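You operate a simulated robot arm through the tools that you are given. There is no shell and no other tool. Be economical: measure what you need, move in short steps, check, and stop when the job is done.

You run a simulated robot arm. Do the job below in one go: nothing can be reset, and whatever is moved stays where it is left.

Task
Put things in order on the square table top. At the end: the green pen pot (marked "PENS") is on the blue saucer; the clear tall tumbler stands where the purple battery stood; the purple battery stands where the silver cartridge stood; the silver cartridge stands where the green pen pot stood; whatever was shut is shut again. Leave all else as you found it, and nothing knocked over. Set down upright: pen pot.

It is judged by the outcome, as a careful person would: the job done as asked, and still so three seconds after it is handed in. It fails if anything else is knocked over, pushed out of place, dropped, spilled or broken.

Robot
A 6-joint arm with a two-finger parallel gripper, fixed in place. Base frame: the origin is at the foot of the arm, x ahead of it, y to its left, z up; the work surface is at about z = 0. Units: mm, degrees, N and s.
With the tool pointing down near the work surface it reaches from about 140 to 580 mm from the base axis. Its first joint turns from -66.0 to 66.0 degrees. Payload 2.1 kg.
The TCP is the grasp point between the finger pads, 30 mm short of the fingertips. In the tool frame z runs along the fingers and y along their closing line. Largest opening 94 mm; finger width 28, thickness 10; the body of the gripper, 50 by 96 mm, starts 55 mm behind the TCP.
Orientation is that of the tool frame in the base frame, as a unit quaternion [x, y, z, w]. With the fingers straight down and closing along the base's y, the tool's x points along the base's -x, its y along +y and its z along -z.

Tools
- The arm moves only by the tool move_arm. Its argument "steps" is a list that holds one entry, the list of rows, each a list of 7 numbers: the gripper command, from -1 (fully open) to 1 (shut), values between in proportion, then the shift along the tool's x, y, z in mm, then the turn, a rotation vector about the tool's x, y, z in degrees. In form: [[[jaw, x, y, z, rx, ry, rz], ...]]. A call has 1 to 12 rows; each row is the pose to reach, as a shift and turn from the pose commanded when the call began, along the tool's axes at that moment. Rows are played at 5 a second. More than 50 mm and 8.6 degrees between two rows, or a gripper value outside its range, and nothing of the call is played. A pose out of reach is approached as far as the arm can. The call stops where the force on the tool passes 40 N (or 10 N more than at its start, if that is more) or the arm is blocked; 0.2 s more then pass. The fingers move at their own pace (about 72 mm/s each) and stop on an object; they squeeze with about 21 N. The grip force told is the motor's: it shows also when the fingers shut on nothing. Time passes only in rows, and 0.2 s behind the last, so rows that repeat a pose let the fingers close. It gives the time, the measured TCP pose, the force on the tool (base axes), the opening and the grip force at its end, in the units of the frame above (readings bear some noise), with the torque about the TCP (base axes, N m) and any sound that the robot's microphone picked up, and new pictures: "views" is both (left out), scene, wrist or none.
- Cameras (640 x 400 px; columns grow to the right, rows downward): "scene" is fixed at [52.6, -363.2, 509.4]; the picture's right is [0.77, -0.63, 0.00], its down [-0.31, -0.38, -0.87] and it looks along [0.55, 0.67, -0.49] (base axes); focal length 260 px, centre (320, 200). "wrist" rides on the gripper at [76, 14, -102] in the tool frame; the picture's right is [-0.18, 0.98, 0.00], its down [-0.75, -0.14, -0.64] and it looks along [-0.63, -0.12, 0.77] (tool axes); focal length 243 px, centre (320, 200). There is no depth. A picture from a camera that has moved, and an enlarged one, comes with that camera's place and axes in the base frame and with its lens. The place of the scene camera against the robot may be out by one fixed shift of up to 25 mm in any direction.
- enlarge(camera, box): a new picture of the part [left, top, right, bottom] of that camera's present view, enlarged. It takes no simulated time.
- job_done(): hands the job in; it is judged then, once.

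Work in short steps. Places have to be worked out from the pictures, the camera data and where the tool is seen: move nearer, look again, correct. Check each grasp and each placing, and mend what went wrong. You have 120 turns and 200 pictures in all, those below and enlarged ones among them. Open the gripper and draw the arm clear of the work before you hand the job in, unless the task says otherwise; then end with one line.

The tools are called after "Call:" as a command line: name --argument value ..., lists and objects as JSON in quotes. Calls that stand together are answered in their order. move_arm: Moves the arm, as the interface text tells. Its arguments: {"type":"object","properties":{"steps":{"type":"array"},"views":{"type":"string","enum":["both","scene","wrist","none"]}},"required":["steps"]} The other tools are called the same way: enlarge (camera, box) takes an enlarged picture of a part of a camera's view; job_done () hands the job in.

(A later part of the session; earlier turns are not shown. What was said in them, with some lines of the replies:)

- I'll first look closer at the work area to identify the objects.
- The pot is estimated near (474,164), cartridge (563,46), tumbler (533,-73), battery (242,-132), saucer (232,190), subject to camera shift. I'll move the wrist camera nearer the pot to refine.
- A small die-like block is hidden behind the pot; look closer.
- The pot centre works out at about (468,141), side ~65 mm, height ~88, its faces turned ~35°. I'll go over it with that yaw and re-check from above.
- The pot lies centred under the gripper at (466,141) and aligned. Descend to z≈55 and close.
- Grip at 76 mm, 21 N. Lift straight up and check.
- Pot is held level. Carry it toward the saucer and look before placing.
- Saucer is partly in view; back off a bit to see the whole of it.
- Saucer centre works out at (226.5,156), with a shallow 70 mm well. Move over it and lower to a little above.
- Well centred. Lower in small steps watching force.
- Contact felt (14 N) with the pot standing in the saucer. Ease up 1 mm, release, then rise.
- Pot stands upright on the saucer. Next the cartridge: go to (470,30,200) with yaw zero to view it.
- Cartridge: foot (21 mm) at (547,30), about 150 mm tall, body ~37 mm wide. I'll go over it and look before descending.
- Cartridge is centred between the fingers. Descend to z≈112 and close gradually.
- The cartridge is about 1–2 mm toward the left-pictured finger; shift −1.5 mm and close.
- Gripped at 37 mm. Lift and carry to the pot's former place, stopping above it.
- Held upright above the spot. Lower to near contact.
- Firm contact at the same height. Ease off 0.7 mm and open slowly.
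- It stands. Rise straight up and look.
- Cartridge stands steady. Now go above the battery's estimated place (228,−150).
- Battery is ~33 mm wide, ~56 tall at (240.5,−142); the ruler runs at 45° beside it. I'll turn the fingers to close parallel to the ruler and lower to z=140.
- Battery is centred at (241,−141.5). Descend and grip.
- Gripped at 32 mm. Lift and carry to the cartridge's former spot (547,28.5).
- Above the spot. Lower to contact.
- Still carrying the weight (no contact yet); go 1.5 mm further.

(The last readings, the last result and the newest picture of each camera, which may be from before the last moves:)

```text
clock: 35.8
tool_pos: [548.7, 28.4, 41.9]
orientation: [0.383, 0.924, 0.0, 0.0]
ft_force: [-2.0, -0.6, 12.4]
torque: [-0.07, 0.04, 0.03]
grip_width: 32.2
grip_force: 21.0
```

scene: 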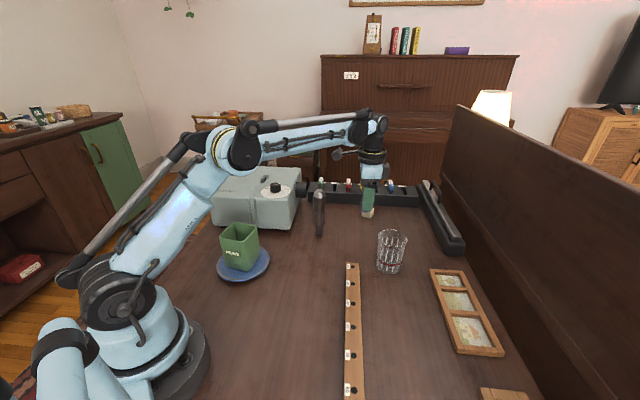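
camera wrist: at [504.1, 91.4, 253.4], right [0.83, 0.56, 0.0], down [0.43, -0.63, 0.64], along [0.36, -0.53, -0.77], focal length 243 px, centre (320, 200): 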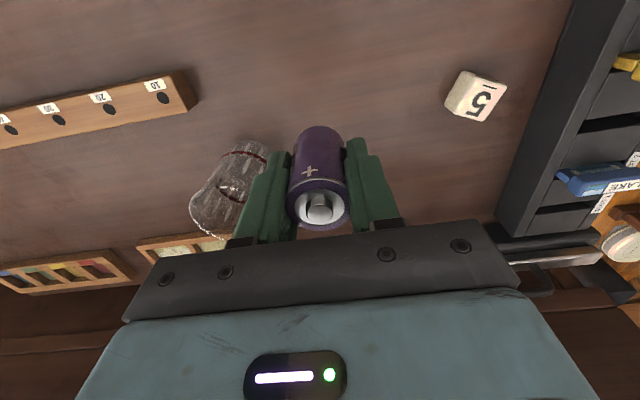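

Contact. Ease off and open slowly, then rise.

Call:
move_arm --steps '[[[0.4, 0, 0, -0.2, 0, 0, 0], [0.28, 0, 0, -0.2, 0, 0, 0], [0.2, 0, 0, -0.2, 0, 0, 0], [0, 0, 0, -0.2, 0, 0, 0], [-0.3, 0, 0, -0.2, 0, 0, 0], [-0.6, 0, 0, -0.2, 0, 0, 0], [-0.6, 0, 0, -0.2, 0, 0, 0], [-0.6, 0, 0, -20, 0, 0, 0], [-0.6, 0, 0, -60, 0, 0, 0], [-0.6, 0, 0, -105, 0, 0, 0], [-0.6, 0, 0, -150, 0, 0, 0], [-0.6, 0, 0, -150, 0, 0, 0]]]'

```text
clock: 38.4
tool_pos: [549.3, 29.2, 190.4]
orientation: [0.383, 0.924, 0.0, 0.0]
ft_force: [1.0, 0.0, -0.1]
torque: [0.02, -0.02, 0.0]
grip_width: 75.2
grip_force: 0.1
camera wrist: at [504.9, 94.3, 292.3], right [0.83, 0.57, 0.0], down [0.43, -0.63, 0.64], along [0.36, -0.53, -0.77], focal length 243 px, centre (320, 200)
```

scene: 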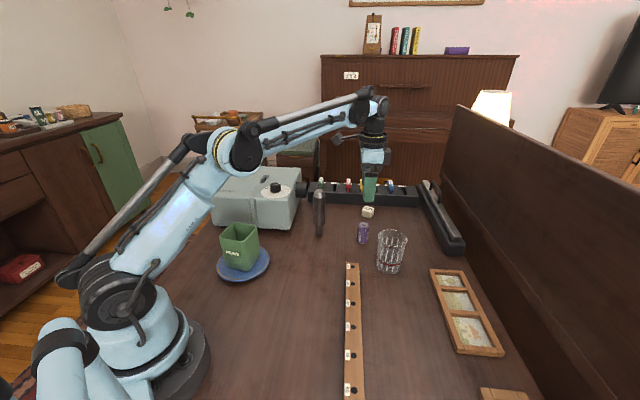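
wrist: 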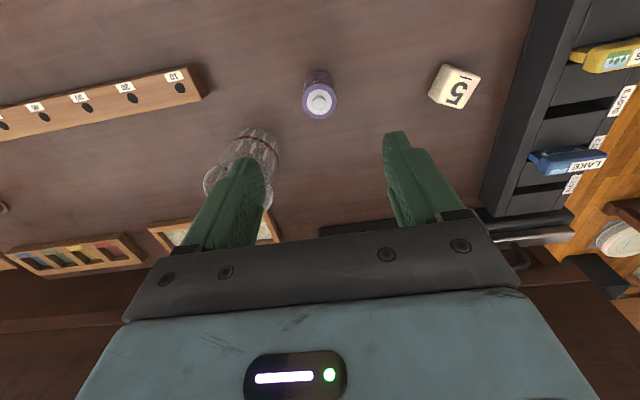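

Battery stands in place. Now go to view the tumbler from (450,−80,230) with yaw zero.

Call:
move_arm --steps '[[[-1, 0, 0, -40, 0, 0, 0], [-1, -2, -37, -40, 0, 0, -7.5], [-1, -4, -73, -40, 0, 0, -15], [-1, -6, -110, -40, 0, 0, -22.5], [-1, -8.5, -145.7, -40, 0, 0, -30], [-1, -8.5, -145.7, -40, 0, 0, -37.5], [-1, -8.5, -145.7, -40, 0, 0, -45], [-1, -8.5, -145.7, -40, 0, 0, -45]]]'

Call:
enlarge --camera "wrist" --box '[220, 60, 420, 220]'

```text
clock: 40.2
tool_pos: [450.1, -80.7, 229.8]
orientation: [-0.001, 1.0, 0.0, 0.0]
ft_force: [0.4, 0.2, -0.2]
torque: [0.02, -0.02, 0.0]
grip_width: 94.0
grip_force: 0.1
camera wrist: at [374.5, -65.4, 332.3], right [0.18, 0.98, 0.0], down [0.75, -0.14, 0.64], along [0.63, -0.12, -0.77], focal length 243 px, centre (320, 200)
```

scene: 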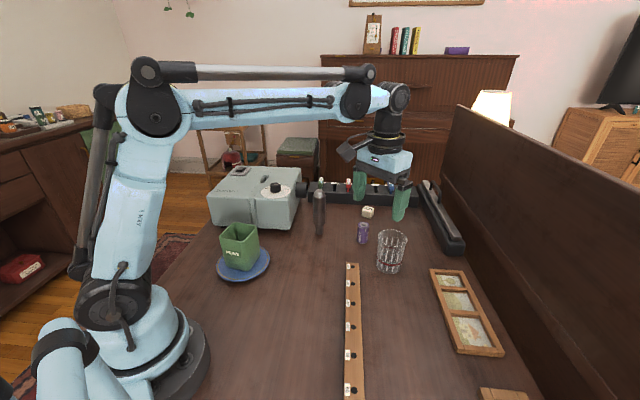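
wrist: 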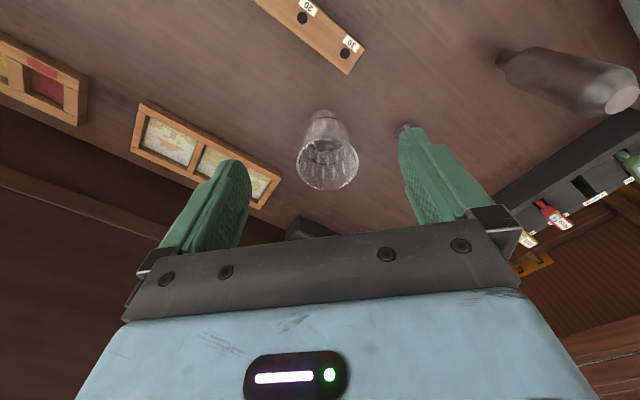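

```text
2.50 times, centred on (320, 140) of wrist
camera zoom: at [374.5, -65.4, 332.3], right [0.18, 0.98, 0.0], down [0.75, -0.14, 0.64], along [0.63, -0.12, -0.77], focal length 606 px, centre (320, 350)
```

zoom: 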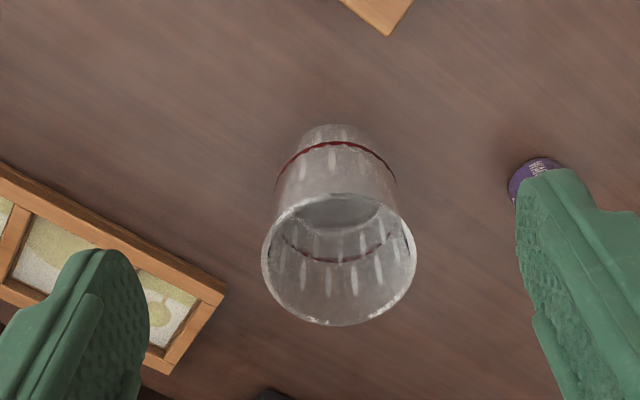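

Tumbler: base centre about (518.5,−85), rim ~71 mm, height ~90. Move above it at z=160 and verify.

Call:
move_arm --steps '[[[-1, -34, -3, 0, 0, 0, 0], [-1, -68.5, -5.3, 30, 0, 0, 0], [-1, -68.5, -5.3, 70, 0, 0, 0], [-1, -68.5, -5.3, 70, 0, 0, 0]]]' --views "wrist"

Call:
enlarge --camera "wrist" --box '[220, 20, 420, 180]'

```text
clock: 41.2
tool_pos: [521.0, -84.4, 159.0]
orientation: [0.001, 1.0, 0.0, 0.0]
ft_force: [-0.5, -0.7, -0.3]
torque: [0.03, 0.01, -0.05]
grip_width: 93.7
grip_force: 0.1
camera wrist: at [445.2, -69.8, 260.7], right [0.18, 0.98, 0.0], down [0.75, -0.14, 0.64], along [0.63, -0.12, -0.77], focal length 243 px, centre (320, 200)
```

wrist: 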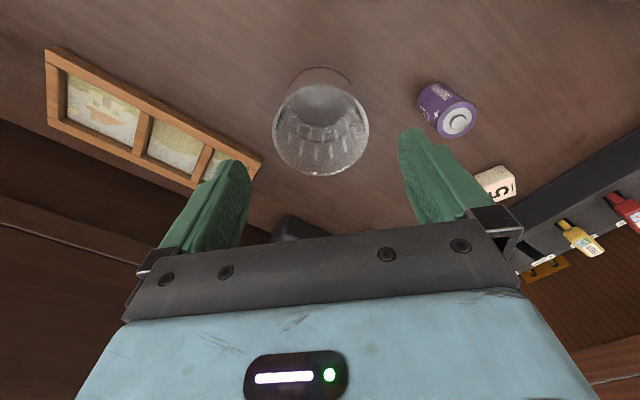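

```text
2.50 times, centred on (320, 100) of wrist
camera zoom: at [445.2, -69.8, 260.7], right [0.18, 0.98, 0.0], down [0.75, -0.14, 0.64], along [0.63, -0.12, -0.77], focal length 606 px, centre (320, 450)
```

zoom: 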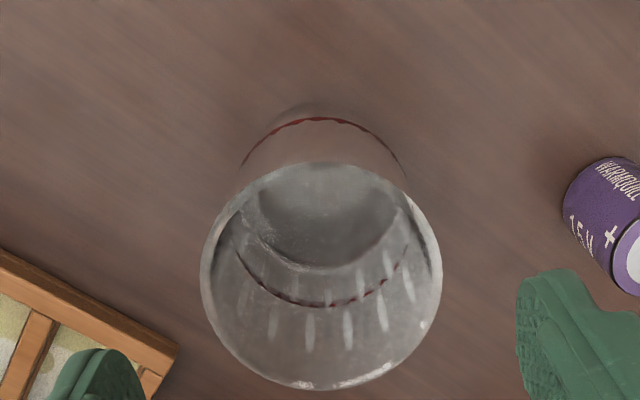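

Triangulated tumbler centre (519.4,−84.3), rim 72 mm at z≈89. Descend to z≈50 and close.

Call:
move_arm --steps '[[[-1, -0.5, 0.5, 40, 0, 0, 0], [-1, -0.5, 0.5, 80, 0, 0, 0], [-1, -0.5, 0.5, 110, 0, 0, 0], [-1, -0.5, 0.5, 110, 0, 0, 0], [-0.6, -0.5, 0.5, 110, 0, 0, 0], [-0.5, -0.5, 0.5, 110, 0, 0, 0], [-0.3, -0.5, 0.5, 110, 0, 0, 0], [1, -0.5, 0.5, 110, 0, 0, 0], [1, -0.5, 0.5, 110, 0, 0, 0]]]'

```text
clock: 43.2
tool_pos: [522.4, -83.2, 48.8]
orientation: [0.0, 1.0, 0.0, 0.0]
ft_force: [0.2, -0.3, -0.3]
torque: [-0.02, 0.0, -0.03]
grip_width: 72.9
grip_force: 21.4
camera wrist: at [447.4, -68.7, 152.1], right [0.18, 0.98, 0.0], down [0.75, -0.14, 0.64], along [0.63, -0.12, -0.77], focal length 243 px, centre (320, 200)
```

scene: 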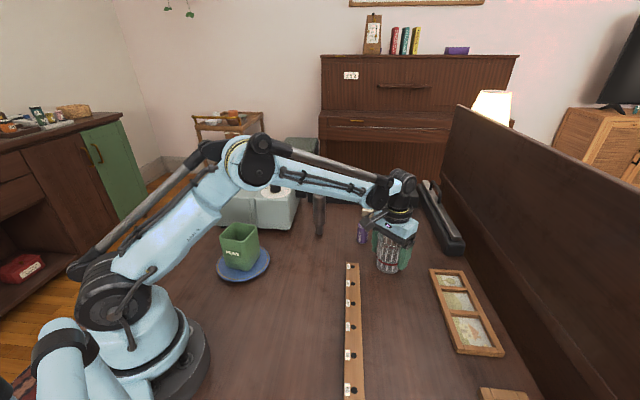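
wrist: 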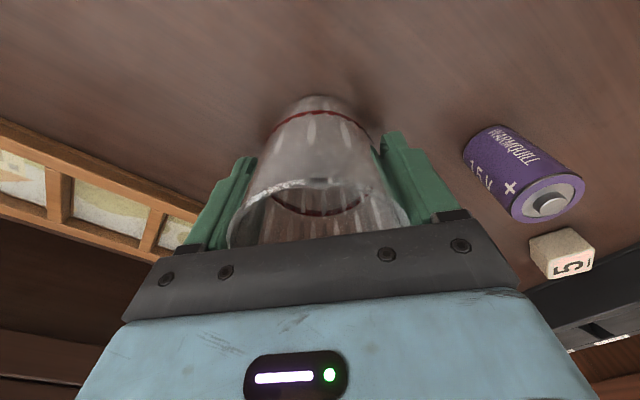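

Grip at the rim, 73 mm. Lift gently and check.

Call:
move_arm --steps '[[[1, 0, 0, -8, 0, 0, 0], [1, 0, 0, -25, 0, 0, 0], [1, 0, 0, -50, 0, 0, 0], [1, 0, 0, -70, 0, 0, 0], [1, 0, 0, -70, 0, 0, 0]]]'

```text
clock: 44.4
tool_pos: [521.3, -84.1, 119.7]
orientation: [0.0, 1.0, -0.001, 0.001]
ft_force: [-0.2, 0.2, -2.8]
torque: [0.01, 0.03, 0.0]
grip_width: 72.4
grip_force: 20.6
camera wrist: at [445.4, -69.4, 221.8], right [0.18, 0.98, 0.0], down [0.75, -0.14, 0.64], along [0.63, -0.12, -0.77], focal length 243 px, centre (320, 200)
```

scene: 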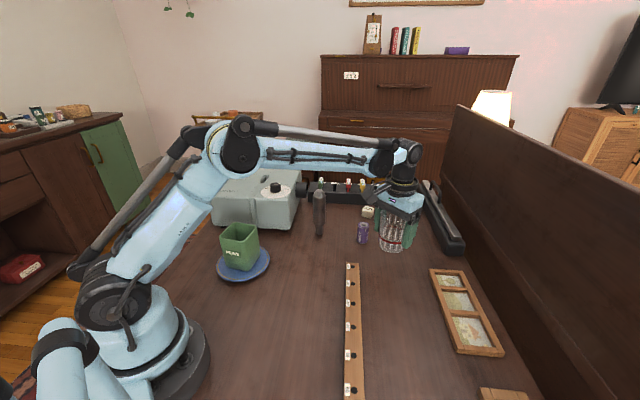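
wrist: 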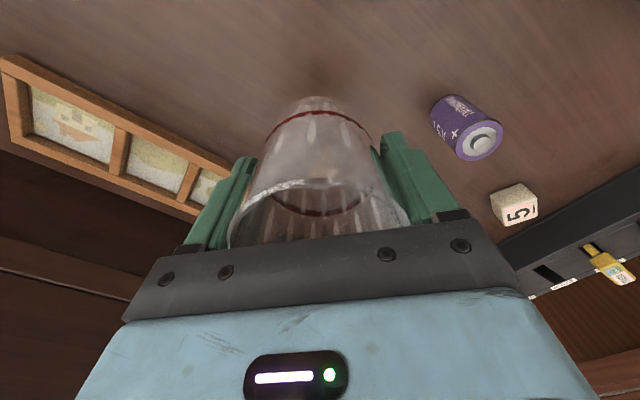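

Lifted cleanly. Carry it to the battery's former place, turning the hand 45° to be parallel with the ruler.

Call:
move_arm --steps '[[[1, 26, -5, 0, 0, 0, 4.5], [1, 54, -11, 0, 0, 0, 9], [1, 82, -17, 0, 0, 0, 13.5], [1, 110, -23, 0, 0, 0, 18], [1, 138, -29, 0, 0, 0, 22.5], [1, 166, -35, 0, 0, 0, 27], [1, 194, -40, 0, 0, 0, 31.5], [1, 222, -46, 0, 0, 0, 36], [1, 250, -52, 0, 0, 0, 40.5], [1, 270, -56, 0, 0, 0, 45], [1, 278.5, -57.5, 0, 0, 0, 45], [1, 278.5, -57.5, 0, 0, 0, 45]]]'

```text
clock: 47.0
tool_pos: [242.3, -140.2, 120.1]
orientation: [0.383, 0.924, -0.001, 0.001]
ft_force: [1.0, 0.2, -2.3]
torque: [0.02, -0.01, 0.04]
grip_width: 72.6
grip_force: 20.9
camera wrist: at [198.6, -76.8, 222.4], right [0.83, 0.56, 0.0], down [0.43, -0.63, 0.64], along [0.36, -0.53, -0.77], focal length 243 px, centre (320, 200)
```

scene: 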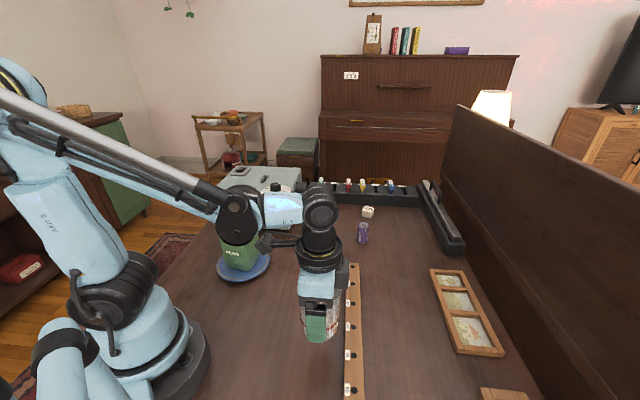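
wrist: 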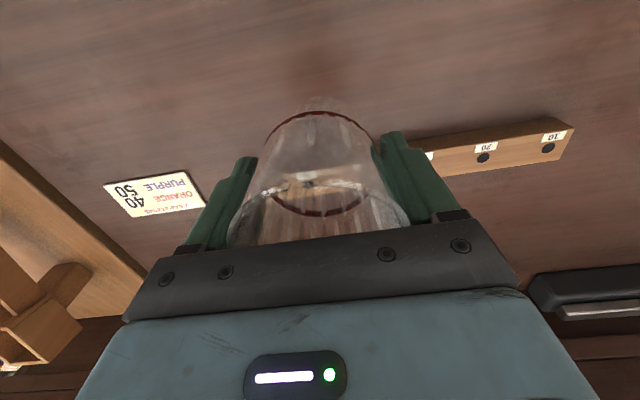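

Over the spot. Lower to contact.

Call:
move_arm --steps '[[[1, 0, 0, 30, 0, 0, 0], [1, 0, 0, 55, 0, 0, 0], [1, 0, 0, 65, 0, 0, 0], [1, 0, 0, 68, 0, 0, 0], [1, 0, 0, 69, 0, 0, 0], [1, 0, 0, 70, 0, 0, 0], [1, 0, 0, 70, 0, 0, 0]]]' --views "wrist"

```text
clock: 48.6
tool_pos: [240.8, -142.3, 49.6]
orientation: [0.383, 0.924, -0.001, 0.0]
ft_force: [0.2, -0.1, -3.1]
torque: [0.0, -0.02, 0.04]
grip_width: 72.3
grip_force: 20.4
camera wrist: at [197.8, -77.3, 152.7], right [0.83, 0.56, 0.0], down [0.43, -0.63, 0.64], along [0.36, -0.53, -0.77], focal length 243 px, centre (320, 200)
```

wrist: 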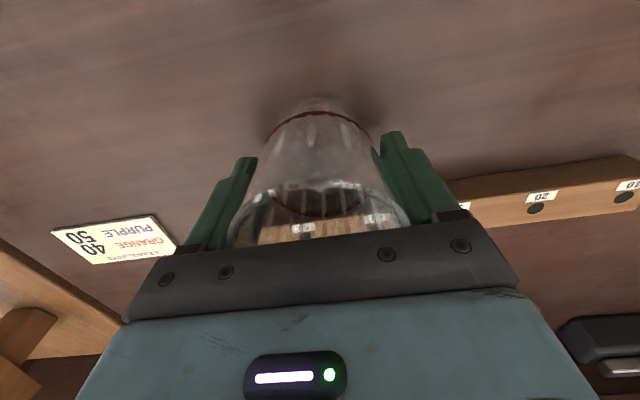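

No contact yet; a bit further.

Call:
move_arm --steps '[[[1, 0, 0, 0.7, 0, 0, 0], [1, 0, 0, 1.4, 0, 0, 0], [1, 0, 0, 1.4, 0, 0, 0]]]' --views "none"

```text
clock: 49.4
tool_pos: [241.9, -142.0, 48.7]
orientation: [0.382, 0.924, 0.0, 0.0]
ft_force: [-5.3, -1.5, 10.0]
torque: [0.11, -0.1, 0.03]
grip_width: 72.5
grip_force: 21.3
```

Contact. Ease off slightly, open slowly and rise.

Call:
move_arm --steps '[[[0, 0, 0, -0.5, 0, 0, 0], [-0.45, 0, 0, -0.5, 0, 0, 0], [-0.52, 0, 0, -0.5, 0, 0, 0], [-0.6, 0, 0, -0.5, 0, 0, 0], [-0.75, 0, 0, -0.5, 0, 0, 0], [-0.95, 0, 0, -0.5, 0, 0, 0], [-0.95, 0, 0, -0.5, 0, 0, 0], [-0.95, 0, 0, -15, 0, 0, 0], [-0.95, 0, 0, -50, 0, 0, 0], [-0.95, 0, 0, -95, 0, 0, 0], [-0.95, 0, 0, -140, 0, 0, 0], [-0.95, 0, 0, -140, 0, 0, 0]]]'

```text
clock: 52.0
tool_pos: [242.3, -141.3, 188.3]
orientation: [0.383, 0.924, 0.001, 0.0]
ft_force: [-0.4, 1.1, 0.1]
torque: [0.01, -0.01, -0.03]
grip_width: 91.6
grip_force: 0.1
camera wrist: at [198.8, -76.5, 290.1], right [0.83, 0.56, 0.0], down [0.43, -0.63, 0.64], along [0.36, -0.53, -0.77], focal length 243 px, centre (320, 200)
```

scene: 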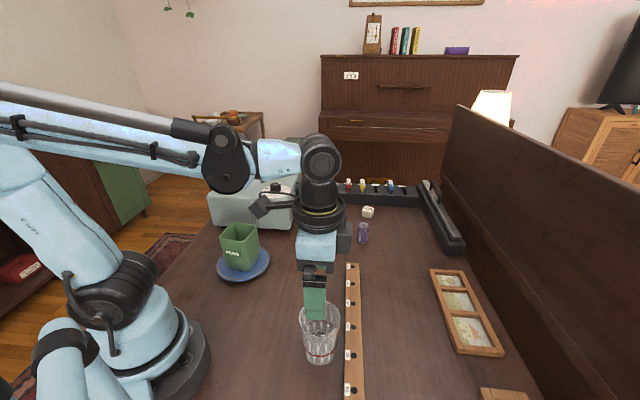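
wrist: 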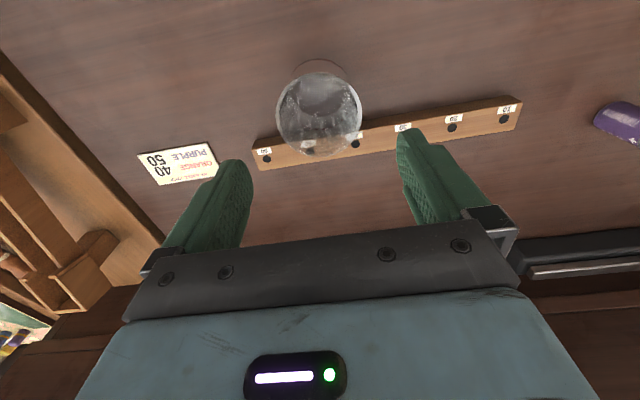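

Tumbler stands. Draw the arm up and clear, and check everything.

Call:
move_arm --steps '[[[-0.95, 0, 0, -45, 0, 0, 0], [-0.95, 0, 0, -90, 0, 0, 0], [-0.95, 10, 40, -100, 0, 0, 0], [-0.95, 20, 80, -110, 0, 0, 0], [-0.95, 40, 120, -110, 0, 0, 0], [-0.95, 40, 120, -110, 0, 0, 0]]]'

Call:
enlarge --camera "scene" --box '[200, 160, 460, 390]'

```text
clock: 53.4
tool_pos: [299.1, -25.4, 299.4]
orientation: [0.383, 0.924, 0.001, -0.001]
ft_force: [-0.4, -0.3, 0.7]
torque: [-0.03, 0.02, 0.01]
grip_width: 91.8
grip_force: 0.2
camera wrist: at [255.1, 39.4, 400.6], right [0.83, 0.56, 0.0], down [0.43, -0.63, 0.64], along [0.36, -0.53, -0.77], focal length 243 px, centre (320, 200)
```

scene: 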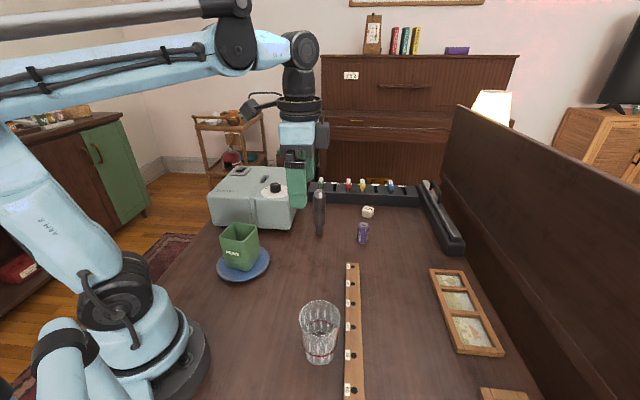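
wrist: 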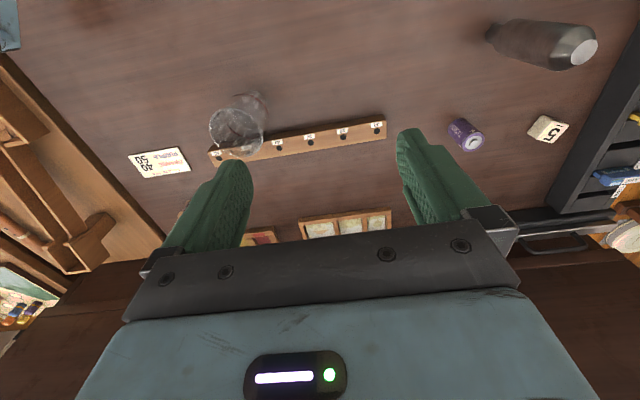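

```text
1.74 times, centred on (330, 275) of scene
camera zoom: at [52.6, -363.2, 509.4], right [0.77, -0.63, 0.0], down [-0.31, -0.38, -0.87], along [0.55, 0.67, -0.49], focal length 451 px, centre (303, 70)
```

zoom: 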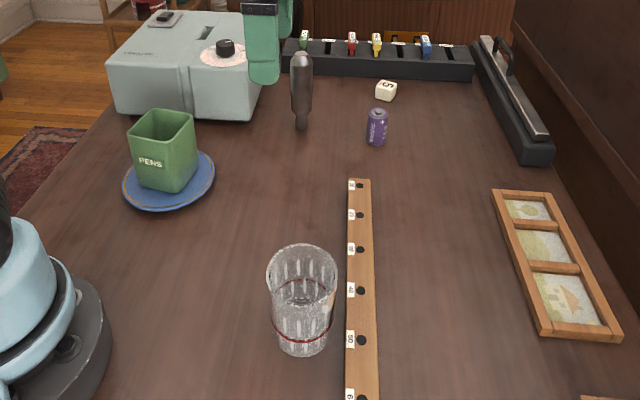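

Everything matches the required spots in the pictures: the pot is upright on the saucer, and the cartridge, battery and tumbler are standing in place. Nothing shut was ever opened, and the arm is clear. Handing in.

Call:
job_done

```text
The job is handed in.
```

I finished the job and handed it in. The pen pot is upright on the saucer, and the cartridge, battery and tumbler each stand in their new places. In the last pictures nothing else had moved or fallen, and I opened nothing that was shut.
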